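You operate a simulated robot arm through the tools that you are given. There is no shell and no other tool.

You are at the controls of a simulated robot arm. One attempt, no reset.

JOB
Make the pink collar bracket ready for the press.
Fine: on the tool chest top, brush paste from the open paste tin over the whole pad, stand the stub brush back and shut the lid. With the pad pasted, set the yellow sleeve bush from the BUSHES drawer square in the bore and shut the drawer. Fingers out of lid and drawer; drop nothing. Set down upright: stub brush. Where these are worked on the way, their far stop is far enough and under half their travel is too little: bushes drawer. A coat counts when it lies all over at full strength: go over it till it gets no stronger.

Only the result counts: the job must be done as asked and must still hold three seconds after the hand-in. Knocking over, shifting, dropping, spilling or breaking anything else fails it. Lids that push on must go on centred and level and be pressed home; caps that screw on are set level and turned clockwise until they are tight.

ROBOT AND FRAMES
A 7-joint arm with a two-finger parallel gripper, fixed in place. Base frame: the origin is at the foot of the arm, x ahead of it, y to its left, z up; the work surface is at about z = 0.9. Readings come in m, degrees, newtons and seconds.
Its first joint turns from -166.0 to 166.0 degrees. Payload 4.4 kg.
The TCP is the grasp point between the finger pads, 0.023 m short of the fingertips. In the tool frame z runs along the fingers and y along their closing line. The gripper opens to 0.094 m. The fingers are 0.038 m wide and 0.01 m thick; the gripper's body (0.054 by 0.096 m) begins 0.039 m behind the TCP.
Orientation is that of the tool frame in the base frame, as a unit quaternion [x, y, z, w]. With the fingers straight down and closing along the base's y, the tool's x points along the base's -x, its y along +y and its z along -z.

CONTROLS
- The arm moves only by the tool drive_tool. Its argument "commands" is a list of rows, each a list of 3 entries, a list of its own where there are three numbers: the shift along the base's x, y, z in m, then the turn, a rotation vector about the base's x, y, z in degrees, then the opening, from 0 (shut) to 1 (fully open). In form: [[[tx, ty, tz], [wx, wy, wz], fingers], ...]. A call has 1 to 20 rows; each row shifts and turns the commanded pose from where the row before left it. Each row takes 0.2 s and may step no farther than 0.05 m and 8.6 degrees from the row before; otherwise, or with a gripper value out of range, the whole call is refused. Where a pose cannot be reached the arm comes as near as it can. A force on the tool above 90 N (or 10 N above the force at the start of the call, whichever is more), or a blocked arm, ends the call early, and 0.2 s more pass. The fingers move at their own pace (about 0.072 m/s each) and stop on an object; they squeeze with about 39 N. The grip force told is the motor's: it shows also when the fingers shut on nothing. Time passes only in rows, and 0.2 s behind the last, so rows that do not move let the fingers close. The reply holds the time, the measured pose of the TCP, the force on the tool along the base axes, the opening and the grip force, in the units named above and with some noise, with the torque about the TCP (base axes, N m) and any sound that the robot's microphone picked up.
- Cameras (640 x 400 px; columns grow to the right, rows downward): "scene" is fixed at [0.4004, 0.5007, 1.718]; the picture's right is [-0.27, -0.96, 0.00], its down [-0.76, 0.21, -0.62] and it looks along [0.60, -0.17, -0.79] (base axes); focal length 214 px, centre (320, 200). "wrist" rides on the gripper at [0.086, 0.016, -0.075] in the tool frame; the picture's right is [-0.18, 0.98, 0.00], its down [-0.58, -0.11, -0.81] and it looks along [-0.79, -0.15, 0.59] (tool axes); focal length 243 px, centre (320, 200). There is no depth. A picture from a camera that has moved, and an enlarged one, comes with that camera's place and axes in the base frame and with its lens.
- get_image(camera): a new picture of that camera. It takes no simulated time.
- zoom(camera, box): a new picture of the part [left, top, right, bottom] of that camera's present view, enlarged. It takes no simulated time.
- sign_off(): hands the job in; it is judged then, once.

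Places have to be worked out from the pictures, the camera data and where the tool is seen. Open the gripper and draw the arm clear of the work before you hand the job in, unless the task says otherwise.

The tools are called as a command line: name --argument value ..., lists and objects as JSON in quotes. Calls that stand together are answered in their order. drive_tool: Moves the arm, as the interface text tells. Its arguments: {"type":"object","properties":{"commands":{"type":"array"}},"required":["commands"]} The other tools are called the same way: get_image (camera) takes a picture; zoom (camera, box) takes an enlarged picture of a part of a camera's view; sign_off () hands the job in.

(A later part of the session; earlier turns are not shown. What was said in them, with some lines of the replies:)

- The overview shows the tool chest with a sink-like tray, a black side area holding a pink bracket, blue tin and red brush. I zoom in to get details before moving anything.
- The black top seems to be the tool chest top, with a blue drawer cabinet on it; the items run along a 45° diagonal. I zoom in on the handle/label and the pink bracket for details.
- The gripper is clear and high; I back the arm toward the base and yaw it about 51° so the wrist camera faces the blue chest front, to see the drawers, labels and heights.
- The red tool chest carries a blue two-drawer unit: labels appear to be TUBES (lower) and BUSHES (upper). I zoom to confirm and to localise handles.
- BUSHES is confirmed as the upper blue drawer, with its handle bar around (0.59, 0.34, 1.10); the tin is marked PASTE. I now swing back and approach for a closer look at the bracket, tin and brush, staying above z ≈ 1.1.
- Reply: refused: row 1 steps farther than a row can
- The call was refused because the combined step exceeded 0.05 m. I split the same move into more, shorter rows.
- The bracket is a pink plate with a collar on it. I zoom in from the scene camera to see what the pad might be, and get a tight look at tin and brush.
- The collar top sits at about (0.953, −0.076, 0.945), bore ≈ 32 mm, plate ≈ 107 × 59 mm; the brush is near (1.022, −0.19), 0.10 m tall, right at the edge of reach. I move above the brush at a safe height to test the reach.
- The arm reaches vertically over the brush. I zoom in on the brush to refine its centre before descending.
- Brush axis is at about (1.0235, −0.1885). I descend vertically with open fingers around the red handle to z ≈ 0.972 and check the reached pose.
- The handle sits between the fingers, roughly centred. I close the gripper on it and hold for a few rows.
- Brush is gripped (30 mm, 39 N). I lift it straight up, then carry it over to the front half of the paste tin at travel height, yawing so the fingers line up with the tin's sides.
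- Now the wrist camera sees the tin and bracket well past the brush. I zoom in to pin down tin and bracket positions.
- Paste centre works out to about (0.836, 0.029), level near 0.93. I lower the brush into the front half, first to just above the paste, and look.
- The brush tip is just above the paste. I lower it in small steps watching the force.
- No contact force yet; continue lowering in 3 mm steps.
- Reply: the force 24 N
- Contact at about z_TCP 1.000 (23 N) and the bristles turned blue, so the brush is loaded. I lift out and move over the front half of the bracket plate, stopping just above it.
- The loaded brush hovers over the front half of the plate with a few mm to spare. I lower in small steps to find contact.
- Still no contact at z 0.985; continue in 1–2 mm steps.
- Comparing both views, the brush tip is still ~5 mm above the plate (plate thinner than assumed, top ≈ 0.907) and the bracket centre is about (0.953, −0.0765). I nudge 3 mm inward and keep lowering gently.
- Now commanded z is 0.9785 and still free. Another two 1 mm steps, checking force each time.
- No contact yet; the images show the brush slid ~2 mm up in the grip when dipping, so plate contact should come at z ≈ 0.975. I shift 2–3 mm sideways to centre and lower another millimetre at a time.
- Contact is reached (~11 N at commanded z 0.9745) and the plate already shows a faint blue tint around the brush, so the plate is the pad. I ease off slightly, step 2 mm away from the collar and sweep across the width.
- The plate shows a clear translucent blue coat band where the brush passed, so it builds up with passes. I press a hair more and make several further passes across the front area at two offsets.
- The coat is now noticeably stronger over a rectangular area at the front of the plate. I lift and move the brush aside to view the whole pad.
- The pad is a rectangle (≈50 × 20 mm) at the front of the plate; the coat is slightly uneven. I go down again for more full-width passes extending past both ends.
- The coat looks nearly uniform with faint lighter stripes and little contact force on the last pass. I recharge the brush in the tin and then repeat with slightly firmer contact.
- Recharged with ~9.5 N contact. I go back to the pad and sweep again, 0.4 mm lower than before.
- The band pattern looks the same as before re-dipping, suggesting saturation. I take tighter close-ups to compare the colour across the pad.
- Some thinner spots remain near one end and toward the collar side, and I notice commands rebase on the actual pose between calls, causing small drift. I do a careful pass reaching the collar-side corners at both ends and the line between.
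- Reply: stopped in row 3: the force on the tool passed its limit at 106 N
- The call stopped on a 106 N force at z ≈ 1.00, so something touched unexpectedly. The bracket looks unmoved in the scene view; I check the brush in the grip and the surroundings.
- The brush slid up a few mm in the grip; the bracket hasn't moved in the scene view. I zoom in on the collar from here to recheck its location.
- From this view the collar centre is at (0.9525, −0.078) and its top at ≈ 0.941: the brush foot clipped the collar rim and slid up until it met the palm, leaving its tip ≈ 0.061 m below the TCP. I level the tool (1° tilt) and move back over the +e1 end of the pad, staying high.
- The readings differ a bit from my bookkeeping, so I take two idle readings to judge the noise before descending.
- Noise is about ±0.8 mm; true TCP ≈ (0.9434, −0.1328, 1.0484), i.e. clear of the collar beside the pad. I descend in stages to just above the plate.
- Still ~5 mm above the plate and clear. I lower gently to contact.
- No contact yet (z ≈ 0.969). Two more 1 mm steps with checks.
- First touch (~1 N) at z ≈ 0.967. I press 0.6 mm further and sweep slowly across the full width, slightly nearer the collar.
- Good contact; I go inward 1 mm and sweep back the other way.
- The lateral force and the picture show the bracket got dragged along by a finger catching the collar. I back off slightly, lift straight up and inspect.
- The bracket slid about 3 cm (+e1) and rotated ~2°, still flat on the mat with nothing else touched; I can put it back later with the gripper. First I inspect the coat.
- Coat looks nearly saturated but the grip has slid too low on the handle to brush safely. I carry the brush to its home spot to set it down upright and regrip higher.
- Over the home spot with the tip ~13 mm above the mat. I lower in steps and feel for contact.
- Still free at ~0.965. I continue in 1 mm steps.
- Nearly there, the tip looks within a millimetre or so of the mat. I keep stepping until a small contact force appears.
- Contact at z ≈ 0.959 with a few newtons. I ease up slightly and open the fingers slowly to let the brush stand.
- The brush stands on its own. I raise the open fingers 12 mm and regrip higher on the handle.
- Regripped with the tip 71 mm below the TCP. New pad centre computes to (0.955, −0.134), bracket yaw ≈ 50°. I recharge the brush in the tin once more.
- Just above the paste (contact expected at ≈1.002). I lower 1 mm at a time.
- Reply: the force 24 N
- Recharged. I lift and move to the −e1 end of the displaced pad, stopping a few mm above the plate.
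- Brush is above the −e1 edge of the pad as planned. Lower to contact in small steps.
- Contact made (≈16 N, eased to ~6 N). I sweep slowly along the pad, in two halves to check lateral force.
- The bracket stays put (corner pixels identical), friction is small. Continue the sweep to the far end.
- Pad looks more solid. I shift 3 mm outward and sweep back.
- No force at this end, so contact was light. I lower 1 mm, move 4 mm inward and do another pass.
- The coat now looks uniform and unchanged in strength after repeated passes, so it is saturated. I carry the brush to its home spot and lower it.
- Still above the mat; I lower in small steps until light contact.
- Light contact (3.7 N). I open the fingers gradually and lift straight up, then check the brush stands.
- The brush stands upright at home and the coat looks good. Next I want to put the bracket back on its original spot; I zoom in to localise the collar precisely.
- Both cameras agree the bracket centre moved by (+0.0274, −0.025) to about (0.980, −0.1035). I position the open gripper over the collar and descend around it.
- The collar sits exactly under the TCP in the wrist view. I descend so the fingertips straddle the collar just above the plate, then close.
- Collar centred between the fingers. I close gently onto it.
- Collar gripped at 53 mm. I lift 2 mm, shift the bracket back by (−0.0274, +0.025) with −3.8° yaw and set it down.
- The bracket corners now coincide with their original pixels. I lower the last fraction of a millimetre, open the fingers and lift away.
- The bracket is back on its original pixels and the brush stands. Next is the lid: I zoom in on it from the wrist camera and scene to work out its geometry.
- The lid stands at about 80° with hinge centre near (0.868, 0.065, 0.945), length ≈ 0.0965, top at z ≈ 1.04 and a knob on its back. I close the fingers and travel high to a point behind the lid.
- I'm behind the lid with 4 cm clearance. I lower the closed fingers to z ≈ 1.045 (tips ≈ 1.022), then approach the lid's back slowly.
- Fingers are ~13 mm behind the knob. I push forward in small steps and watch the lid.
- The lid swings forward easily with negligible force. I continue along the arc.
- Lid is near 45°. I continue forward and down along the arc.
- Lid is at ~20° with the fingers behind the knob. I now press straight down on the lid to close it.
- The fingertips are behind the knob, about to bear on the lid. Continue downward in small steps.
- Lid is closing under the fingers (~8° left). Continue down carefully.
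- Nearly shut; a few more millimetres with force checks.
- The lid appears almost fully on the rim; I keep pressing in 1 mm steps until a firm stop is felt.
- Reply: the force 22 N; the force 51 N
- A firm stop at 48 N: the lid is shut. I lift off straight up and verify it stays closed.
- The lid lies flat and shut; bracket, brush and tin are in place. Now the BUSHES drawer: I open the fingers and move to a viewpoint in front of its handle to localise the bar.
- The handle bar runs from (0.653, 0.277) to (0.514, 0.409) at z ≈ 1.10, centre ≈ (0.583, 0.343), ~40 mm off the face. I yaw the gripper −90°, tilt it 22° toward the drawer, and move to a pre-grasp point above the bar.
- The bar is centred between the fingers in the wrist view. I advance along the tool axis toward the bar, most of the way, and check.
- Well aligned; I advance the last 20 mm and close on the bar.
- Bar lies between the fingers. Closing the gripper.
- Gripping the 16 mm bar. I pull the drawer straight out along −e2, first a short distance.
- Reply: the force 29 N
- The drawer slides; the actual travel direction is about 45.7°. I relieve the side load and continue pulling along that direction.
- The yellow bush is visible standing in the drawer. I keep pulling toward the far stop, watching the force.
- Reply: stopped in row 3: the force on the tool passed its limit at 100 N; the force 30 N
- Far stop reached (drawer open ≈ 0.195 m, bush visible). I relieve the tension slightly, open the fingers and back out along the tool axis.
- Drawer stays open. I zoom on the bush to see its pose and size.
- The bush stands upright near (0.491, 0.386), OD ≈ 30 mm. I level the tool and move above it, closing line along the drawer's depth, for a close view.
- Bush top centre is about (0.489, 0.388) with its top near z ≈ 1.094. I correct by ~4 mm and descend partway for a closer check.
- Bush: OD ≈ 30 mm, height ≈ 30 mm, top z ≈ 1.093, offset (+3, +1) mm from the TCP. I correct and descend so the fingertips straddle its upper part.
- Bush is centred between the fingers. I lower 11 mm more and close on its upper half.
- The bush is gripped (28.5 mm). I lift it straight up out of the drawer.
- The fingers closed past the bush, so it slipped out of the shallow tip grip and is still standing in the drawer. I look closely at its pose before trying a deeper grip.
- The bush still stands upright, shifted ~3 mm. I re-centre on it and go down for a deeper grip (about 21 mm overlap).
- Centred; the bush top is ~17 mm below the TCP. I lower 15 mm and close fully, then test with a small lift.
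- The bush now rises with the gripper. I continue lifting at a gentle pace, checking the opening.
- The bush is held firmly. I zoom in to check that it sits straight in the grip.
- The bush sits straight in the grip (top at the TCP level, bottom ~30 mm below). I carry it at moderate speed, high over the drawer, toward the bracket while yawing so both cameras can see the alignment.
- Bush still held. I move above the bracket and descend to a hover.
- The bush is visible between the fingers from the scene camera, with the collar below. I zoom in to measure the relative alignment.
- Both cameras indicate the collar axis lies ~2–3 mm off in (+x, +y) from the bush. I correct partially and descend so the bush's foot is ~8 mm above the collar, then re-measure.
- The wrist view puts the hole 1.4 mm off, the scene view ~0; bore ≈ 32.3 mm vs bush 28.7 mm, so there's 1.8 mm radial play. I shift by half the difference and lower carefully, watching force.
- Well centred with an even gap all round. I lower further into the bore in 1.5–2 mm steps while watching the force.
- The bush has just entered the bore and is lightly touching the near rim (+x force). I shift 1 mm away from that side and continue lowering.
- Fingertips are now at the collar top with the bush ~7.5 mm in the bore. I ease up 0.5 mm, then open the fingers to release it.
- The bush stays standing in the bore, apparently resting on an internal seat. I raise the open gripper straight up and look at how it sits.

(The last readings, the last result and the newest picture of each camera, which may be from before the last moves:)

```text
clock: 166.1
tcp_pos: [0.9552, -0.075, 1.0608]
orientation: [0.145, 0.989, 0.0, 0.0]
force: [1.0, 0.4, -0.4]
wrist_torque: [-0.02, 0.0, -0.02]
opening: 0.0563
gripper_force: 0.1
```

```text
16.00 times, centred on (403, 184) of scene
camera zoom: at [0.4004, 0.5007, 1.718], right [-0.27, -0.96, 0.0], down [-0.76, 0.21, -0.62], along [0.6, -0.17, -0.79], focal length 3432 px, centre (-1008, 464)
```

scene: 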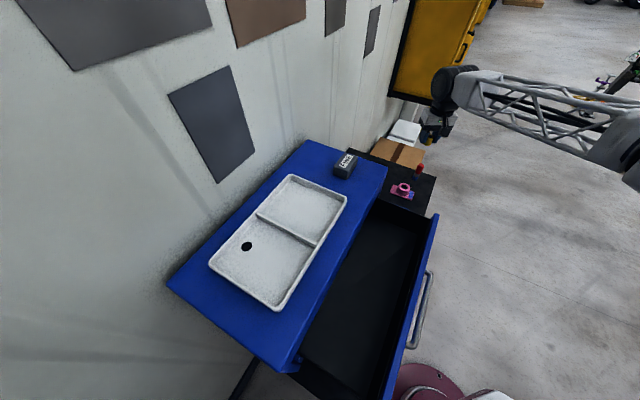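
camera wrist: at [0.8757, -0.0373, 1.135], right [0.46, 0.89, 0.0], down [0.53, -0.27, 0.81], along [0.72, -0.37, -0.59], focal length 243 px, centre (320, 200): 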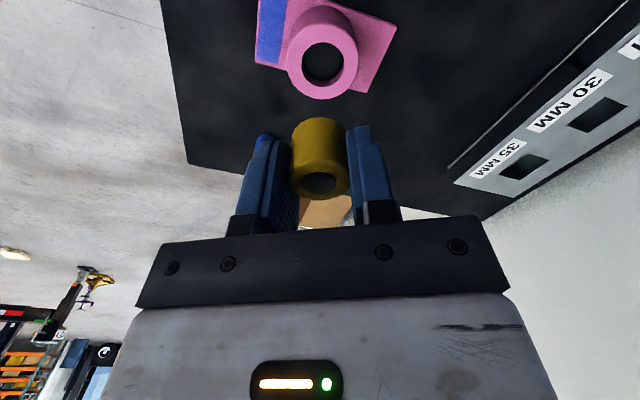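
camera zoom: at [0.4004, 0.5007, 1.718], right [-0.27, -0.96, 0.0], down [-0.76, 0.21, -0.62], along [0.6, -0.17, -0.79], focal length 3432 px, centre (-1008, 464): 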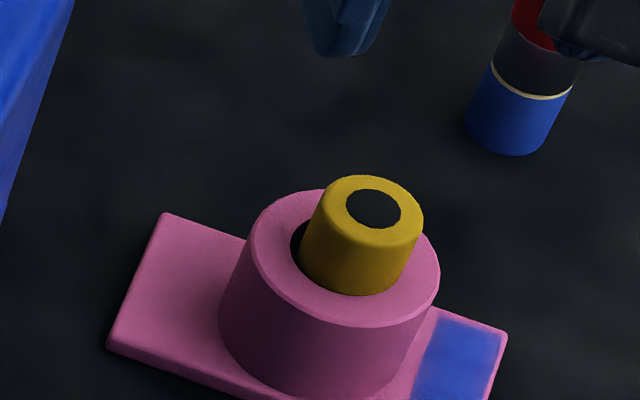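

The bush stands in the bore with about 22 mm proud, resting on what looks like a shoulder. I zoom in tighter to judge whether it is square.

zoom --camera "scene" --box '[398, 178, 410, 190]'

zoom --camera "wrist" --box '[285, 20, 355, 80]'

```text
16.00 times, centred on (404, 184) of scene
camera zoom: at [0.4004, 0.5007, 1.718], right [-0.27, -0.96, 0.0], down [-0.76, 0.21, -0.62], along [0.6, -0.17, -0.79], focal length 3432 px, centre (-1024, 456)
```

zoom: 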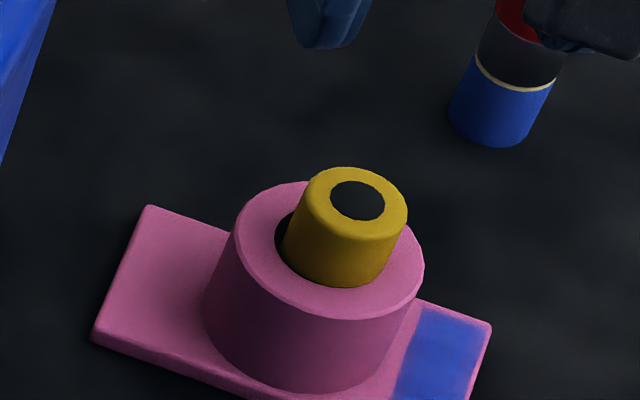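

```text
6.67 times, centred on (320, 50) of wrist
camera zoom: at [0.8769, -0.0345, 1.1344], right [0.46, 0.89, 0.0], down [0.53, -0.27, 0.81], along [0.72, -0.37, -0.59], focal length 1618 px, centre (320, 1200)
```

zoom: 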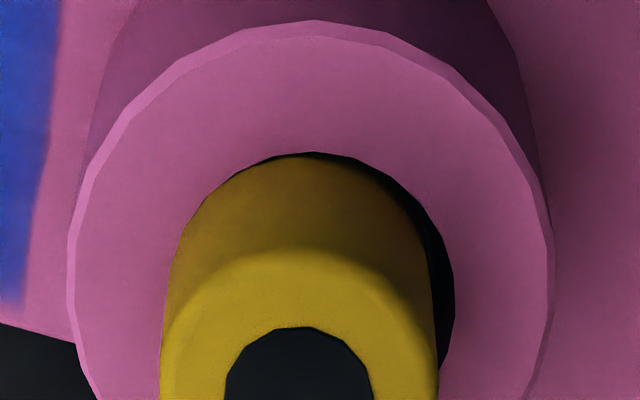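

Geometry shows the bush inserted ~10 mm, upright, resting on a shoulder. To make sure it is fully seated, I close the fingers, centre over it and press down very lightly.

drive_tool --commands '[[[0.0003, -0.0024, 0], [0, 0, 0], 0.3], [[0, 0, 0], [0, 0, 0], 0], [[0, 0, 0], [0, 0, 0], 0], [[0, 0, 0], [0, 0, 0], 0], [[0, 0, -0.03], [0, 0, 0], 0], [[0, 0, -0.03], [0, 0, 0], 0], [[0, 0, 0], [0, 0, 0], 0]]'

zoom --camera "scene" --box '[392, 170, 416, 194]'

zoom --camera "wrist" --box '[230, 40, 410, 210]'

```text
clock: 167.7
tcp_pos: [0.9559, -0.0773, 0.9973]
orientation: [0.146, 0.989, 0.0, 0.001]
force: [-0.2, 0.2, -0.7]
wrist_torque: [0.0, 0.02, 0.0]
opening: 0.0
gripper_force: 38.9
```

```text
16.00 times, centred on (404, 182) of scene
camera zoom: at [0.4004, 0.5007, 1.718], right [-0.27, -0.96, 0.0], down [-0.76, 0.21, -0.62], along [0.6, -0.17, -0.79], focal length 3432 px, centre (-1024, 488)
```

zoom: 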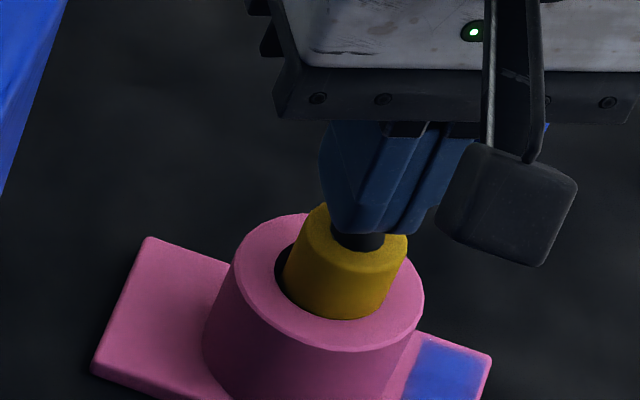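

```text
2.35 times, centred on (320, 125) of wrist
camera zoom: at [0.8781, -0.0351, 1.0715], right [0.46, 0.89, 0.0], down [0.53, -0.27, 0.81], along [0.72, -0.37, -0.59], focal length 571 px, centre (320, 376)
```

zoom: 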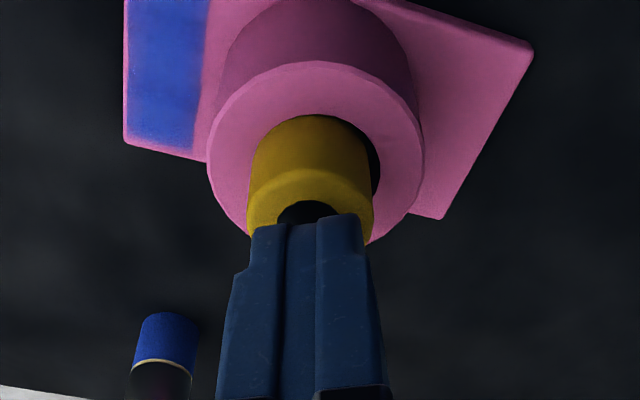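

Fingers are centred over the bush. I lower gently to touch its top.

drive_tool --commands '[[[0, 0, -0.004], [0, 0, 0], 0], [[0, 0, -0.002], [0, 0, 0], 0], [[0, 0, 0], [0, 0, 0], 0]]'

drive_tool --commands '[[[0, 0, -0.0015], [0, 0, 0], 0], [[0, 0, 0], [0, 0, 0], 0]]'

drive_tool --commands '[[[0, 0, -0.001], [0, 0, 0], 0], [[0, 0, 0], [0, 0, 0], 0]]'

drive_tool --commands '[[[0, 0, -0.001], [0, 0, 0], 0], [[0, 0, 0], [0, 0, 0], 0]]'

```text
clock: 168.5
tcp_pos: [0.9557, -0.0764, 0.9929]
orientation: [0.146, 0.989, 0.0, 0.0]
force: [-0.2, 0.4, 0.5]
wrist_torque: [0.02, -0.01, 0.0]
opening: 0.0001
gripper_force: 39.5
```

```text
clock: 169.1
tcp_pos: [0.955, -0.0802, 0.9918]
orientation: [0.146, 0.989, 0.0, 0.0]
force: [0.3, -0.4, 0.0]
wrist_torque: [-0.02, 0.0, -0.02]
opening: 0.0002
gripper_force: 39.4
```

```text
clock: 169.7
tcp_pos: [0.9555, -0.0802, 0.9909]
orientation: [0.146, 0.989, 0.0, 0.0]
force: [-0.2, 0.2, 0.4]
wrist_torque: [-0.01, 0.0, -0.01]
opening: 0.0
gripper_force: 39.1
```

```text
clock: 170.3
tcp_pos: [0.9555, -0.0797, 0.9891]
orientation: [0.146, 0.989, 0.0, 0.001]
force: [0.2, -0.3, -0.6]
wrist_torque: [0.01, 0.0, 0.01]
opening: 0.0001
gripper_force: 39.5
```

drive_tool --commands '[[[0, 0, -0.001], [0, 0, 0], 0], [[0, 0, 0], [0, 0, 0], 0]]'

drive_tool --commands '[[[0, 0, -0.001], [0, 0, 0], 0], [[0, 0, 0], [0, 0, 0], 0]]'

drive_tool --commands '[[[0, 0, -0.001], [0, 0, 0], 0], [[0, 0, 0], [0, 0, 0], 0]]'

zoom --camera "scene" --box '[392, 170, 416, 194]'

```text
clock: 170.9
tcp_pos: [0.9537, -0.0794, 0.9893]
orientation: [0.146, 0.989, 0.001, 0.0]
force: [-0.1, -0.1, 0.0]
wrist_torque: [-0.02, 0.0, -0.01]
opening: 0.0
gripper_force: 38.5
```

```text
clock: 171.5
tcp_pos: [0.9555, -0.0811, 0.988]
orientation: [0.146, 0.989, 0.0, -0.001]
force: [-0.9, 0.2, 5.5]
wrist_torque: [0.05, 0.1, -0.03]
opening: 0.0002
gripper_force: 39.0
```

```text
clock: 172.1
tcp_pos: [0.9549, -0.0788, 0.9883]
orientation: [0.145, 0.989, 0.0, 0.001]
force: [-3.9, -2.2, 21.7]
wrist_torque: [-0.03, 0.18, -0.01]
opening: 0.0
gripper_force: 39.4
```

```text
16.00 times, centred on (404, 182) of scene
camera zoom: at [0.4004, 0.5007, 1.718], right [-0.27, -0.96, 0.0], down [-0.76, 0.21, -0.62], along [0.6, -0.17, -0.79], focal length 3432 px, centre (-1024, 488)
```

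zoom: 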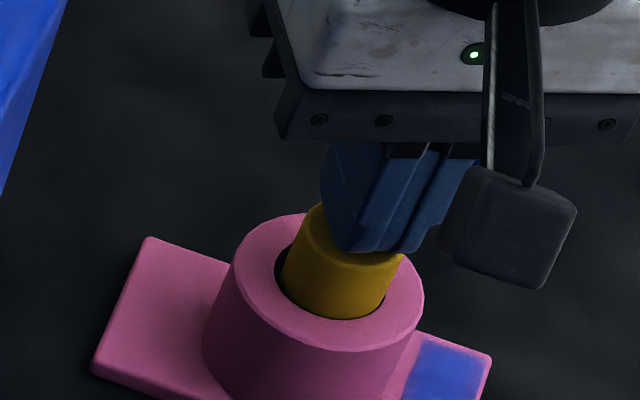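

Firm stop at 22 N with the bush top at z ≈ 0.965: it is seated on a solid shoulder. I lift off gently and inspect the bush.

drive_tool --commands '[[[0, 0, 0.003], [0, 0, 0], 0], [[0, 0, 0.01], [0, 0, 0], 0], [[0, 0, 0.03], [0, 0, 0], 0], [[0, 0, 0.04], [0, 0, 0], 0], [[0, 0, 0.04], [0, 0, 0], 0], [[0, 0, 0], [0, 0, 0], 0]]'

zoom --camera "scene" --box '[392, 170, 416, 194]'

zoom --camera "wrist" --box '[270, 0, 370, 80]'

```text
clock: 173.5
tcp_pos: [0.9566, -0.0801, 1.1161]
orientation: [0.146, 0.989, 0.001, 0.0]
force: [-0.5, -0.2, -0.4]
wrist_torque: [0.0, 0.0, 0.0]
opening: 0.0
gripper_force: 38.6
```

```text
16.00 times, centred on (404, 182) of scene
camera zoom: at [0.4004, 0.5007, 1.718], right [-0.27, -0.96, 0.0], down [-0.76, 0.21, -0.62], along [0.6, -0.17, -0.79], focal length 3432 px, centre (-1024, 488)
```

zoom: 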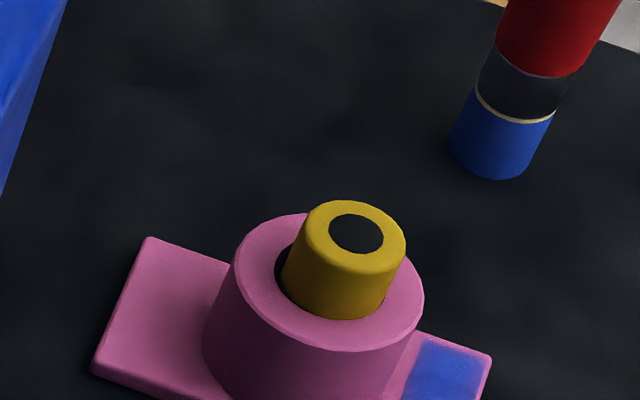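

```text
5.00 times, centred on (320, 40) of wrist
camera zoom: at [0.8789, -0.0399, 1.1884], right [0.46, 0.89, 0.0], down [0.53, -0.27, 0.81], along [0.72, -0.37, -0.59], focal length 1213 px, centre (320, 1000)
```

zoom: 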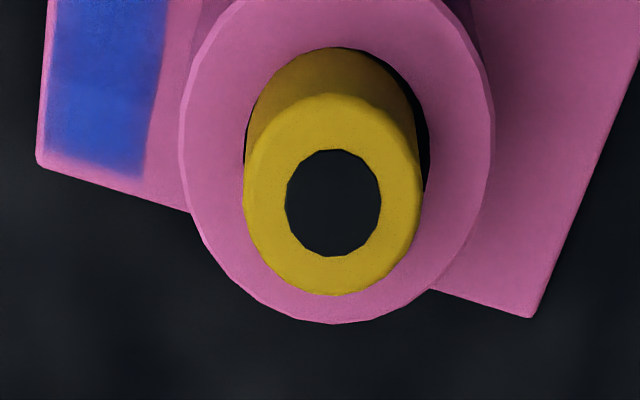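

The bush stands upright in the bore, unchanged after the press. Now I travel high to the front of the open drawer and turn the closed fingers to push the handle bar.

drive_tool --commands '[[[0, 0, 0.045], [0, 0, 0], 0], [[0, 0, 0.045], [0, 0, 0], 0], [[0, 0, 0.045], [0, 0, 0], 0], [[-0.0417, 0.0192, 0], [0, 0, 4.83], 0], [[-0.0417, 0.0192, 0], [0, 0, 4.83], 0], [[-0.0417, 0.0192, 0], [0, 0, 4.83], 0], [[-0.0417, 0.0192, 0], [0, 0, 4.83], 0], [[-0.0417, 0.0192, 0], [0, 0, 4.83], 0], [[-0.0417, 0.0192, 0], [0, 0, 4.83], 0], [[-0.0417, 0.0192, 0], [0, 0, 4.83], 0], [[-0.0417, 0.0192, 0], [0, 0, 4.83], 0], [[-0.0417, 0.0192, 0], [0, 0, 4.83], 0], [[-0.0417, 0.0192, 0], [0, 0, 4.83], 0], [[-0.0417, 0.0192, 0], [0, 0, 4.83], 0], [[-0.0417, 0.0192, 0], [0, 0, 4.83], 0], [[-0.0417, 0.0192, 0], [0, 0, 4.83], 0], [[0, 0, 0], [0, 0, 0], 0]]'

get_image --camera "scene"

get_image --camera "wrist"

```text
clock: 177.1
tcp_pos: [0.4135, 0.1655, 1.2446]
orientation: [-0.392, 0.92, -0.001, 0.0]
force: [0.1, -0.4, 0.4]
wrist_torque: [-0.01, -0.02, -0.02]
opening: 0.0
gripper_force: 38.9
```

```text
taken
```

scene: 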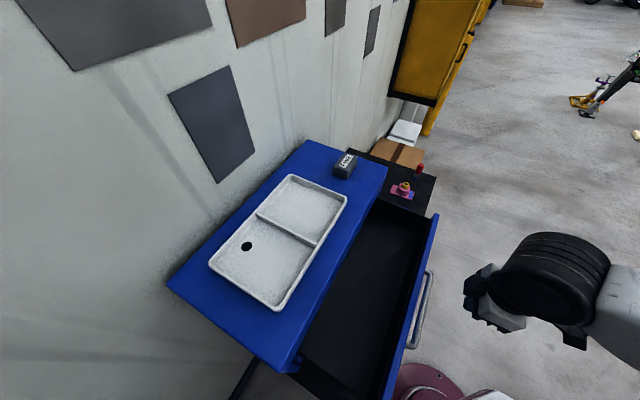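

```text
taken
camera wrist: at [0.3415, 0.1166, 1.3173], right [-0.58, 0.81, 0.0], down [0.48, 0.34, 0.81], along [0.66, 0.47, -0.59], focal length 243 px, centre (320, 200)
```

wrist: 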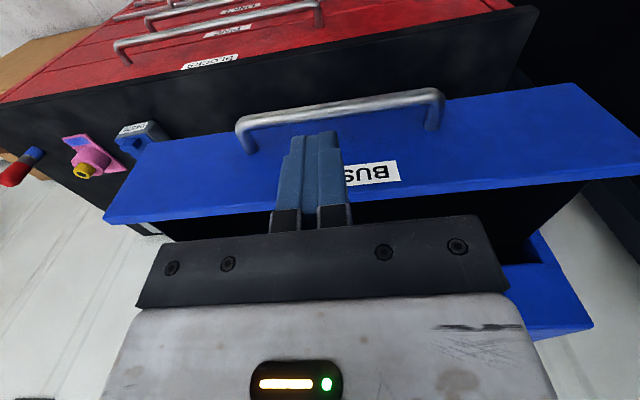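

The handle bar is ahead of the fingers. I zoom in on the gripper to check that no part of it protrudes ahead of the fingers toward the drawer face.

zoom --camera "scene" --box '[380, 210, 540, 370]'

```text
2.50 times, centred on (460, 290) of scene
camera zoom: at [0.4004, 0.5007, 1.718], right [-0.27, -0.96, 0.0], down [-0.76, 0.21, -0.62], along [0.6, -0.17, -0.79], focal length 536 px, centre (-30, -25)
```

zoom: 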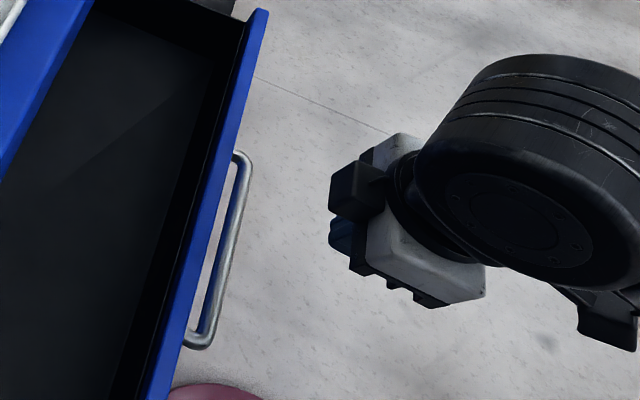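

A small box on the gripper protrudes ~55 mm toward the drawer, so I tilt the tool 14° (top leaning back), shift to the bar's middle and descend in front of it.

drive_tool --commands '[[[-0.0043, 0.0042, 0], [5.01, -4.89, 0], 0], [[-0.0043, 0.0042, 0], [5.01, -4.89, 0], 0], [[0, 0, -0.045], [0, 0, 0], 0], [[0, 0, -0.045], [0, 0, 0], 0], [[0, 0, -0.04], [0, 0, 0], 0], [[0, 0, 0], [0, 0, 0], 0]]'

get_image --camera "wrist"

zoom --camera "scene" --box '[380, 210, 540, 370]'

```text
clock: 178.5
tcp_pos: [0.4005, 0.1778, 1.112]
orientation: [-0.388, 0.914, 0.047, 0.113]
force: [0.3, -0.1, 0.2]
wrist_torque: [0.02, 0.01, -0.02]
opening: 0.0
gripper_force: 39.2
```

```text
taken
camera wrist: at [0.3194, 0.1156, 1.1631], right [-0.58, 0.81, 0.04], down [0.33, 0.19, 0.92], along [0.74, 0.55, -0.38], focal length 243 px, centre (320, 200)
```

wrist: 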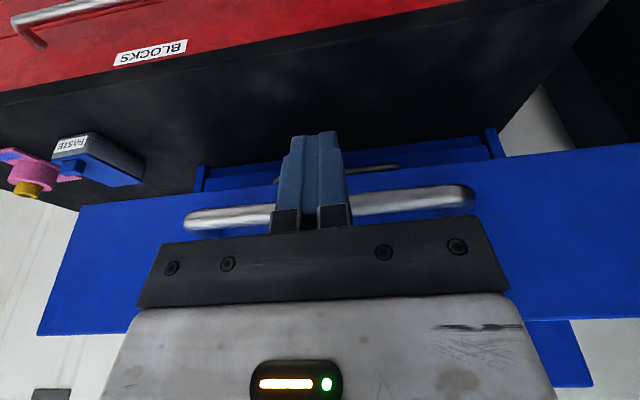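

```text
2.50 times, centred on (460, 290) of scene
camera zoom: at [0.4004, 0.5007, 1.718], right [-0.27, -0.96, 0.0], down [-0.76, 0.21, -0.62], along [0.6, -0.17, -0.79], focal length 536 px, centre (-30, -25)
```

zoom: 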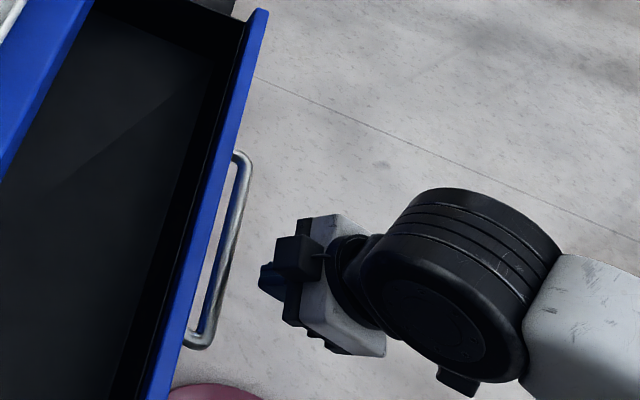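

Fingers are in front of the bar's middle. I push the drawer inward along +e2.

drive_tool --commands '[[[0.0084, 0.0086, 0], [0, 0, 0], 0], [[0.0084, 0.0086, 0], [0, 0, 0], 0], [[0.0084, 0.0086, 0], [0, 0, 0], 0], [[0.0084, 0.0086, 0], [0, 0, 0], 0], [[0.0084, 0.0086, 0], [0, 0, 0], 0], [[0.0084, 0.0086, 0], [0, 0, 0], 0], [[0.0084, 0.0086, 0], [0, 0, 0], 0], [[0, 0, 0], [0, 0, 0], 0]]'

get_image --camera "wrist"

zoom --camera "scene" --box '[300, 190, 500, 370]'

```text
clock: 180.3
tcp_pos: [0.4637, 0.2385, 1.1146]
orientation: [-0.387, 0.914, 0.046, 0.112]
force: [-1.0, -1.1, -0.2]
wrist_torque: [0.01, 0.0, -0.03]
opening: 0.0
gripper_force: 38.6
```

```text
taken
camera wrist: at [0.3814, 0.1773, 1.1656], right [-0.58, 0.81, 0.04], down [0.33, 0.19, 0.92], along [0.74, 0.55, -0.38], focal length 243 px, centre (320, 200)
```

wrist: 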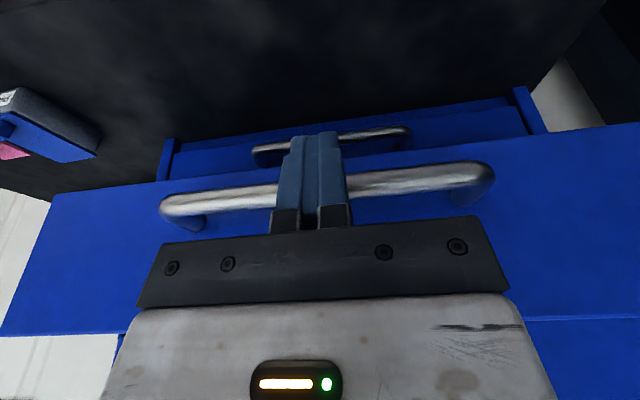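

```text
2.22 times, centred on (400, 280) of scene
camera zoom: at [0.4004, 0.5007, 1.718], right [-0.27, -0.96, 0.0], down [-0.76, 0.21, -0.62], along [0.6, -0.17, -0.79], focal length 477 px, centre (142, 22)
```

zoom: 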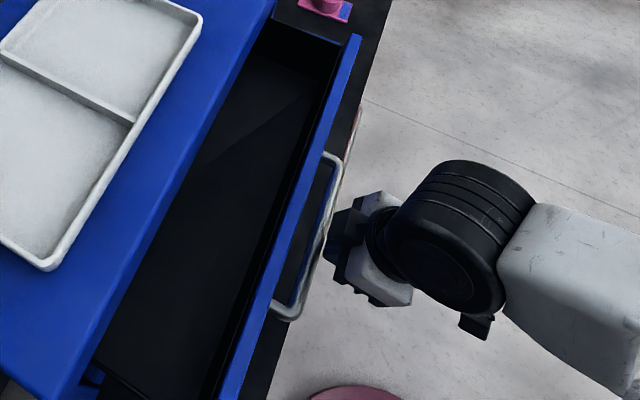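

The drawer slides in smoothly. I keep pushing.

drive_tool --commands '[[[0.0084, 0.0086, 0], [0, 0, 0], 0], [[0.0084, 0.0086, 0], [0, 0, 0], 0], [[0.0084, 0.0086, 0], [0, 0, 0], 0], [[0.0084, 0.0086, 0], [0, 0, 0], 0], [[0.0084, 0.0086, 0], [0, 0, 0], 0], [[0.0084, 0.0086, 0], [0, 0, 0], 0], [[0.0084, 0.0086, 0], [0, 0, 0], 0], [[0.0084, 0.0086, 0], [0, 0, 0], 0], [[0, 0, 0], [0, 0, 0], 0]]'

zoom --camera "scene" --box '[280, 170, 460, 350]'

get_image --camera "wrist"

```text
clock: 182.3
tcp_pos: [0.5315, 0.308, 1.1149]
orientation: [-0.388, 0.914, 0.046, 0.112]
force: [-1.4, -1.2, -0.1]
wrist_torque: [-0.01, 0.02, 0.0]
opening: 0.0001
gripper_force: 39.1
```

```text
2.22 times, centred on (370, 260) of scene
camera zoom: at [0.4004, 0.5007, 1.718], right [-0.27, -0.96, 0.0], down [-0.76, 0.21, -0.62], along [0.6, -0.17, -0.79], focal length 477 px, centre (209, 67)
```

zoom: 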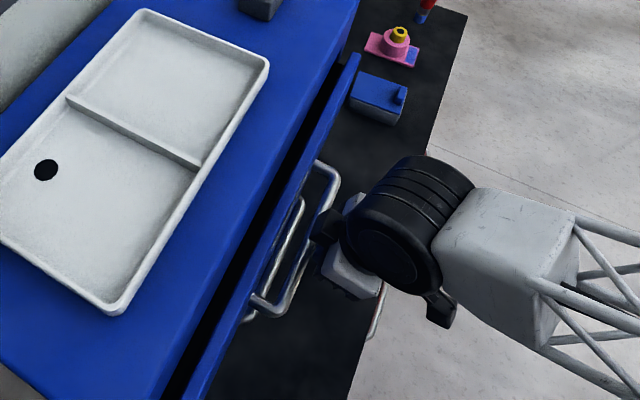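

```text
taken
camera wrist: at [0.4497, 0.2462, 1.1661], right [-0.58, 0.81, 0.04], down [0.33, 0.19, 0.92], along [0.74, 0.55, -0.38], focal length 243 px, centre (320, 200)
```

wrist: 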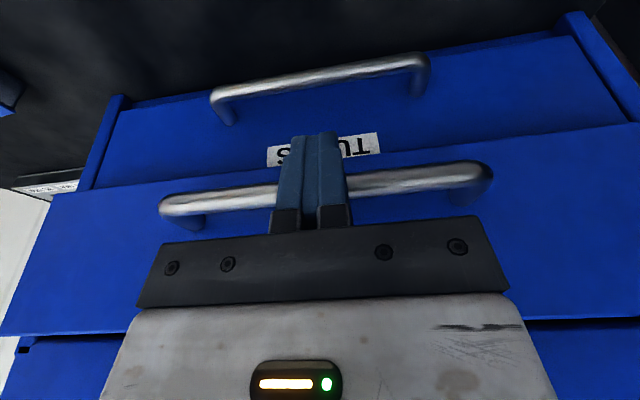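

About 3 cm remain. I continue with smaller steps until a firm stop.

drive_tool --commands '[[[0.0056, 0.0057, 0], [0, 0, 0], 0], [[0.0056, 0.0057, 0], [0, 0, 0], 0], [[0.0056, 0.0057, 0], [0, 0, 0], 0], [[0, 0, 0], [0, 0, 0], 0]]'

drive_tool --commands '[[[0.0028, 0.0029, 0], [0, 0, 0], 0], [[0, 0, 0], [0, 0, 0], 0]]'

drive_tool --commands '[[[0.0021, 0.0021, 0], [0, 0, 0], 0], [[0, 0, 0], [0, 0, 0], 0]]'

zoom --camera "scene" --box '[280, 170, 460, 350]'

```text
clock: 183.3
tcp_pos: [0.5476, 0.3238, 1.115]
orientation: [-0.388, 0.913, 0.046, 0.112]
force: [-1.5, -1.7, -1.1]
wrist_torque: [-0.07, 0.01, -0.03]
opening: 0.0
gripper_force: 39.0
```

```text
clock: 183.9
tcp_pos: [0.5508, 0.3263, 1.1143]
orientation: [-0.387, 0.914, 0.047, 0.112]
force: [0.5, 0.1, -0.8]
wrist_torque: [0.01, -0.03, 0.01]
opening: 0.0
gripper_force: 38.9
```

```text
clock: 184.5
tcp_pos: [0.5521, 0.3289, 1.1142]
orientation: [-0.388, 0.914, 0.047, 0.113]
force: [-1.6, -0.4, -0.9]
wrist_torque: [-0.05, 0.05, -0.04]
opening: 0.0
gripper_force: 38.8
```

```text
2.22 times, centred on (370, 260) of scene
camera zoom: at [0.4004, 0.5007, 1.718], right [-0.27, -0.96, 0.0], down [-0.76, 0.21, -0.62], along [0.6, -0.17, -0.79], focal length 477 px, centre (209, 67)
```

zoom: 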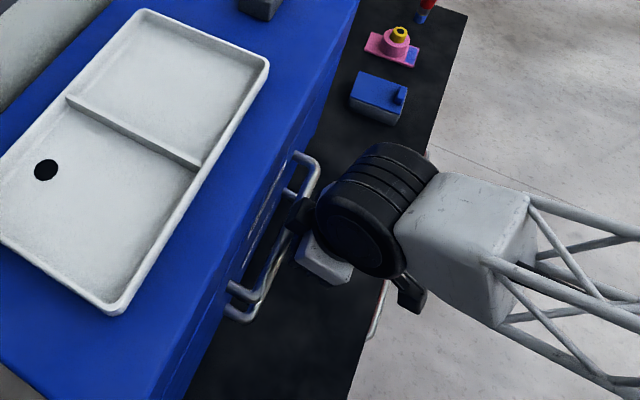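

Almost closed; I continue with 2 mm pushes until the force rises sharply.

drive_tool --commands '[[[0.0021, 0.0021, 0], [0, 0, 0], 0], [[0, 0, 0], [0, 0, 0], 0]]'

drive_tool --commands '[[[0.0021, 0.0021, 0], [0, 0, 0], 0], [[0, 0, 0], [0, 0, 0], 0]]'

drive_tool --commands '[[[0.0014, 0.0014, 0], [0, 0, 0], 0], [[0, 0, 0], [0, 0, 0], 0]]'

drive_tool --commands '[[[0.0014, 0.0014, 0], [0, 0, 0], 0], [[0, 0, 0], [0, 0, 0], 0]]'

```text
clock: 185.1
tcp_pos: [0.5526, 0.3294, 1.115]
orientation: [-0.388, 0.914, 0.048, 0.11]
force: [-43.5, -47.6, 1.7]
wrist_torque: [-0.37, 0.73, -0.02]
opening: 0.0
gripper_force: 39.4
```

```text
clock: 185.4
tcp_pos: [0.5533, 0.3291, 1.1124]
orientation: [-0.388, 0.914, 0.047, 0.109]
force: [-17.0, -18.4, 2.0]
wrist_torque: [-0.12, 0.23, -0.07]
opening: 0.0
gripper_force: 39.2
stopped in row 1: the force on the tool passed its limit at 102 N (the readings are from after the stop); the commanded pose is now the measured one
```

```text
clock: 186.0
tcp_pos: [0.5539, 0.3301, 1.1116]
orientation: [-0.388, 0.914, 0.046, 0.108]
force: [-61.3, -57.6, 2.0]
wrist_torque: [-0.35, 0.78, 0.09]
opening: 0.0002
gripper_force: 38.9
```

```text
clock: 186.3
tcp_pos: [0.5534, 0.3314, 1.1105]
orientation: [-0.389, 0.914, 0.046, 0.107]
force: [-18.6, -18.6, 1.4]
wrist_torque: [-0.09, 0.22, -0.02]
opening: 0.0
gripper_force: 38.7
stopped in row 1: the force on the tool passed its limit at 103 N (the readings are from after the stop); the commanded pose is now the measured one
```

Hard stop reached – the drawer is shut. I back off from the bar, rise and check.

drive_tool --commands '[[[-0.0035, -0.0036, 0], [0, 0, 0], 0], [[-0.014, -0.0143, 0], [0, 0, 0], 0], [[-0.028, -0.0286, 0.01], [0, 0, 0], 0], [[-0.028, -0.0286, 0.02], [0, 0, 0], 0], [[-0.02, -0.02, 0.03], [-5.01, 4.89, 0], 0], [[-0.02, -0.02, 0.03], [-5.01, 4.89, 0], 0], [[0, 0, 0.03], [0, 0, 0], 0.5], [[0, 0, 0], [0, 0, 0], 0.9]]'

get_image --camera "scene"

zoom --camera "scene" --box '[260, 190, 420, 370]'

get_image --camera "wrist"

```text
clock: 188.1
tcp_pos: [0.4402, 0.2166, 1.2309]
orientation: [-0.391, 0.92, -0.001, -0.005]
force: [-0.4, -0.4, -0.4]
wrist_torque: [-0.04, 0.01, 0.0]
opening: 0.0809
gripper_force: 0.1
```

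```text
taken
```

scene: 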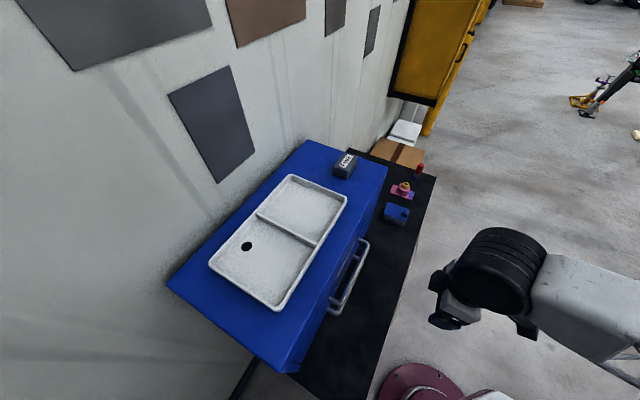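

```text
2.22 times, centred on (340, 280) of scene
camera zoom: at [0.4004, 0.5007, 1.718], right [-0.27, -0.96, 0.0], down [-0.76, 0.21, -0.62], along [0.6, -0.17, -0.79], focal length 477 px, centre (276, 22)
```

zoom: 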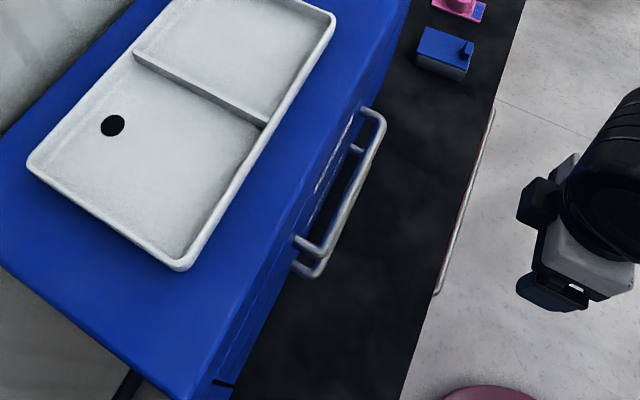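

```text
taken
camera wrist: at [0.3694, 0.1678, 1.306], right [-0.58, 0.82, 0.0], down [0.49, 0.35, 0.8], along [0.65, 0.46, -0.6], focal length 243 px, centre (320, 200)
```

wrist: 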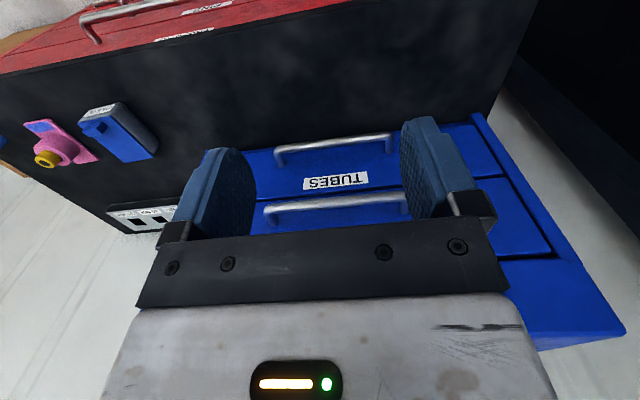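

Drawer appears shut. I compare with the initial handle picture and do final checks on bush, pad, brush and lid.

zoom --camera "scene" --box '[280, 210, 420, 340]'

zoom --camera "scene" --box '[375, 155, 435, 232]'

zoom --camera "scene" --box '[390, 175, 418, 200]'

```text
3.08 times, centred on (350, 275) of scene
camera zoom: at [0.4004, 0.5007, 1.718], right [-0.27, -0.96, 0.0], down [-0.76, 0.21, -0.62], along [0.6, -0.17, -0.79], focal length 660 px, centre (228, -31)
```

zoom: 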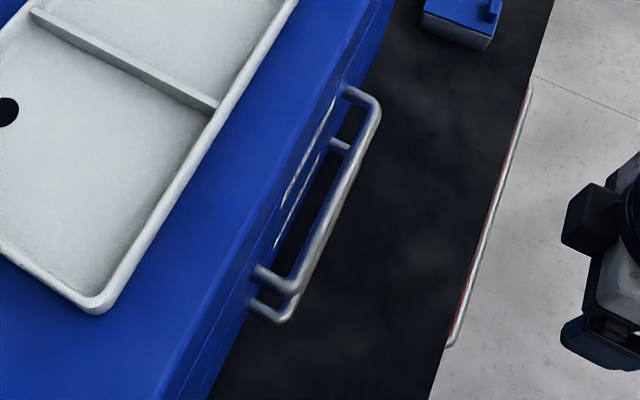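

```text
5.19 times, centred on (405, 194) of scene
camera zoom: at [0.4004, 0.5007, 1.718], right [-0.27, -0.96, 0.0], down [-0.76, 0.21, -0.62], along [0.6, -0.17, -0.79], focal length 1114 px, centre (-122, 234)
```

zoom: 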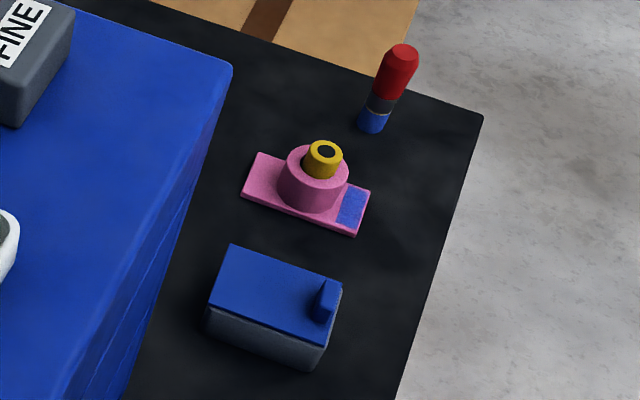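

```text
16.00 times, centred on (404, 188) of scene
camera zoom: at [0.4004, 0.5007, 1.718], right [-0.27, -0.96, 0.0], down [-0.76, 0.21, -0.62], along [0.6, -0.17, -0.79], focal length 3432 px, centre (-1024, 400)
```

zoom: 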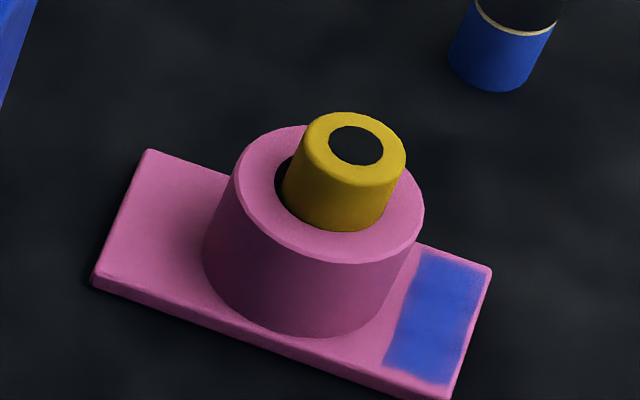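

Everything matches the initial layout: drawer shut, lid shut, brush upright, bush in the bore. I take one close look at the pad coat with the wrist camera from a clear spot before handing in.

drive_tool --commands '[[[0.0317, -0.0331, -0.0109], [0, 0, 0], 0.95], [[0.0317, -0.0331, -0.0109], [0, 0, 0], 0.95], [[0.0317, -0.0331, -0.0109], [0, 0, 0], 0.95], [[0.0317, -0.0331, -0.0109], [0, 0, 0], 0.95], [[0.0317, -0.0331, -0.0109], [0, 0, 0], 0.95], [[0.0317, -0.0331, -0.0109], [0, 0, 0], 0.95], [[0.0317, -0.0331, -0.0109], [0, 0, 0], 0.95], [[0.0317, -0.0331, -0.0109], [0, 0, 0], 0.95], [[0.0317, -0.0331, -0.0109], [0, 0, 0], 0.95], [[0.0317, -0.0331, -0.0109], [0, 0, 0], 0.95], [[0.0317, -0.0331, -0.0109], [0, 0, 0], 0.95], [[0.0317, -0.0331, -0.0109], [0, 0, 0], 0.95], [[0, 0, 0], [0, 0, 0], 0.95]]'

get_image --camera "wrist"

zoom --camera "wrist" --box '[250, 60, 410, 200]'

```text
clock: 190.9
tcp_pos: [0.8216, -0.1826, 1.1011]
orientation: [-0.39, 0.921, -0.001, -0.005]
force: [0.2, 0.6, -0.2]
wrist_torque: [0.02, 0.03, 0.05]
opening: 0.0894
gripper_force: 0.1
```

```text
taken
camera wrist: at [0.7514, -0.2318, 1.1761], right [-0.58, 0.82, 0.0], down [0.49, 0.35, 0.8], along [0.65, 0.46, -0.6], focal length 243 px, centre (320, 200)
```

wrist: 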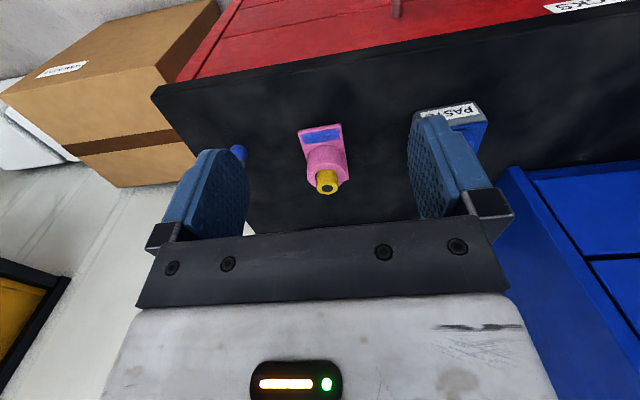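

```text
2.86 times, centred on (330, 130) of wrist
camera zoom: at [0.7514, -0.2318, 1.1761], right [-0.58, 0.82, 0.0], down [0.49, 0.35, 0.8], along [0.65, 0.46, -0.6], focal length 693 px, centre (291, 400)
```

zoom: 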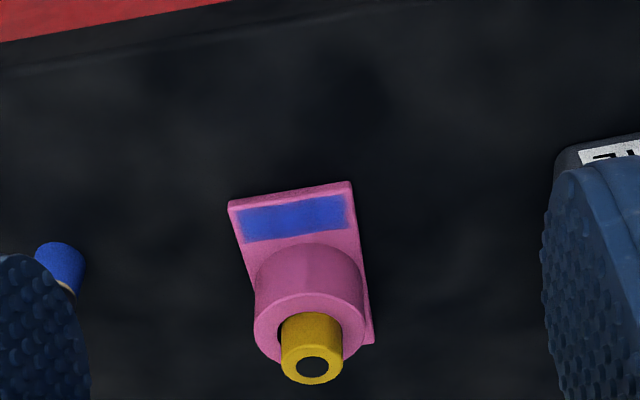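

zoom --camera "wrist" --box '[298, 120, 348, 150]'

zoom --camera "wrist" --box '[295, 140, 355, 205]'

```text
12.80 times, centred on (323, 135) of wrist
camera zoom: at [0.7514, -0.2318, 1.1761], right [-0.58, 0.82, 0.0], down [0.49, 0.35, 0.8], along [0.65, 0.46, -0.6], focal length 3106 px, centre (282, 1032)
```

zoom: 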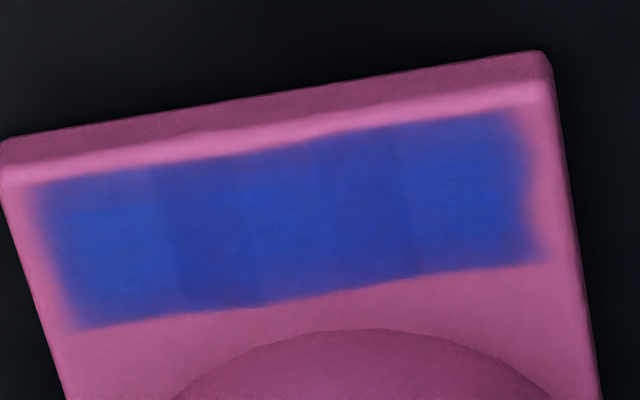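

```text
6.15 times, centred on (325, 172) of wrist
camera zoom: at [0.7514, -0.2318, 1.1761], right [-0.58, 0.82, 0.0], down [0.49, 0.35, 0.8], along [0.65, 0.46, -0.6], focal length 1493 px, centre (289, 369)
```

zoom: 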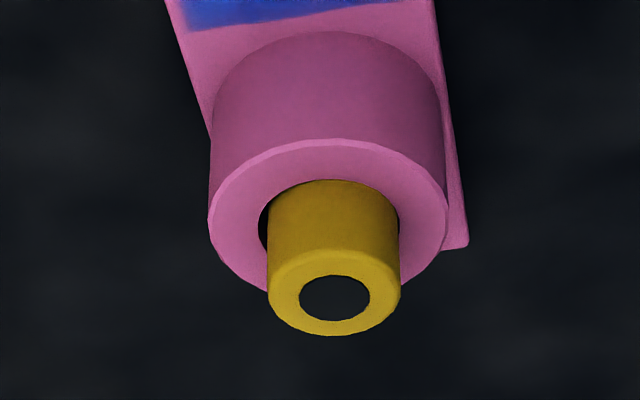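

The pad is evenly covered with no change in strength, and the bush stands parallel to the collar in the bore. I retract the open gripper up and away from the work.

drive_tool --commands '[[[-0.02, 0, 0.04], [0, 0, 0], 1], [[-0.02, 0, 0.04], [0, 0, 0], 1], [[-0.03, 0.01, 0.035], [0, 0, 0], 1], [[-0.03, 0.01, 0.035], [0, 0, 0], 1], [[-0.04, 0.01, 0.02], [0, 0, 0], 1], [[-0.04, 0.01, 0.02], [0, 0, 0], 1], [[-0.04, 0.01, 0.01], [0, 0, 0], 1], [[0, 0, 0], [0, 0, 0], 1], [[0, 0, 0], [0, 0, 0], 1], [[0, 0, 0], [0, 0, 0], 1]]'

get_image --camera "scene"

zoom --camera "scene" --box '[375, 155, 435, 232]'

```text
clock: 193.1
tcp_pos: [0.5991, -0.1275, 1.3022]
orientation: [-0.391, 0.92, -0.001, -0.005]
force: [-1.4, -0.3, -0.8]
wrist_torque: [0.02, 0.0, 0.02]
opening: 0.0941
gripper_force: 0.0
```

```text
taken
```

scene: 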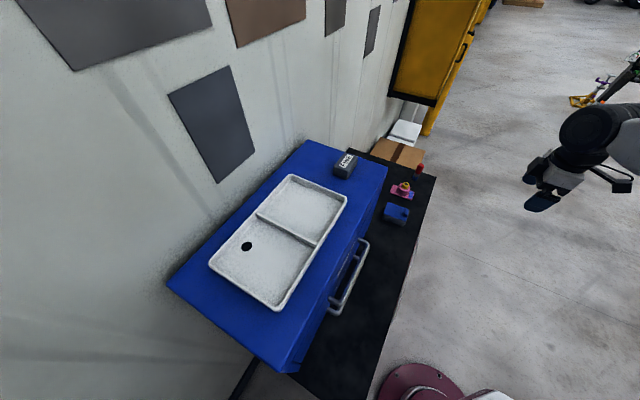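

```text
5.19 times, centred on (405, 194) of scene
camera zoom: at [0.4004, 0.5007, 1.718], right [-0.27, -0.96, 0.0], down [-0.76, 0.21, -0.62], along [0.6, -0.17, -0.79], focal length 1114 px, centre (-122, 234)
```

zoom: 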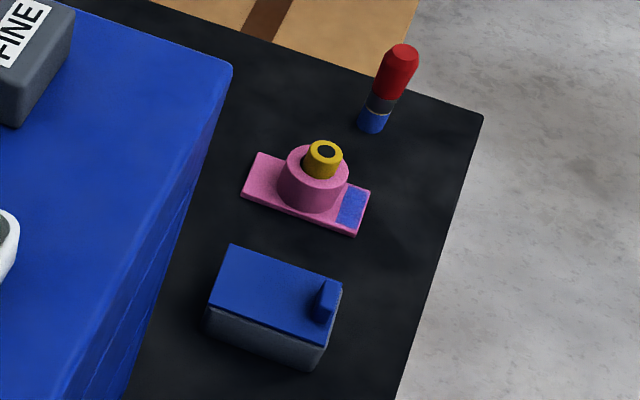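

All items are settled: pad pasted, brush upright, lid and drawer shut, bush standing square in the bore, and the arm is clear with the gripper open. I hand the job in.

sign_off

```text
The job is handed in.
```

I handed the job in with every step done, but the run was not clean and two parts are judged from pictures and force readings.

**State at hand-in:**
- **Pad:** coated all over; extra passes after a third dip in the tin made it no stronger.
- **Brush:** standing upright at its starting spot.
- **Paste tin:** lid shut, pressed down to a firm stop.
- **Bush:** upright in the bore.
- **BUSHES drawer:** opened to its far stop, then pushed shut to a hard stop.
- **Arm:** drawn clear with the gripper open.

**What went wrong along the way:**
- **Bracket moved:** during brushing a finger caught the collar and dragged the bracket about 3.5 cm. I gripped the collar and set it back; its corners matched the original position in the scene view to within about a pixel.
- **Collar knocked:** the brush foot also came down on the collar rim once, at about 106 N. The bracket did not move from that.
- **Bush slipped once:** my first grip on the bush was too shallow and it slipped out. It was still standing upright in the drawer, a few millimetres from where it had been, and the second grip held. I could not see whether it fell any distance.

**What I could not check directly:**
- **Coat strength:** faint bands stayed visible in the coat. They did not change with further passes, so I took them as texture rather than thin paste.
- **Bush depth:** the bush went in only about 8–10 mm and stands about 22 mm proud. It stopped solid when I pressed with about 22 N, so I took it as seated on a ledge inside the bore.
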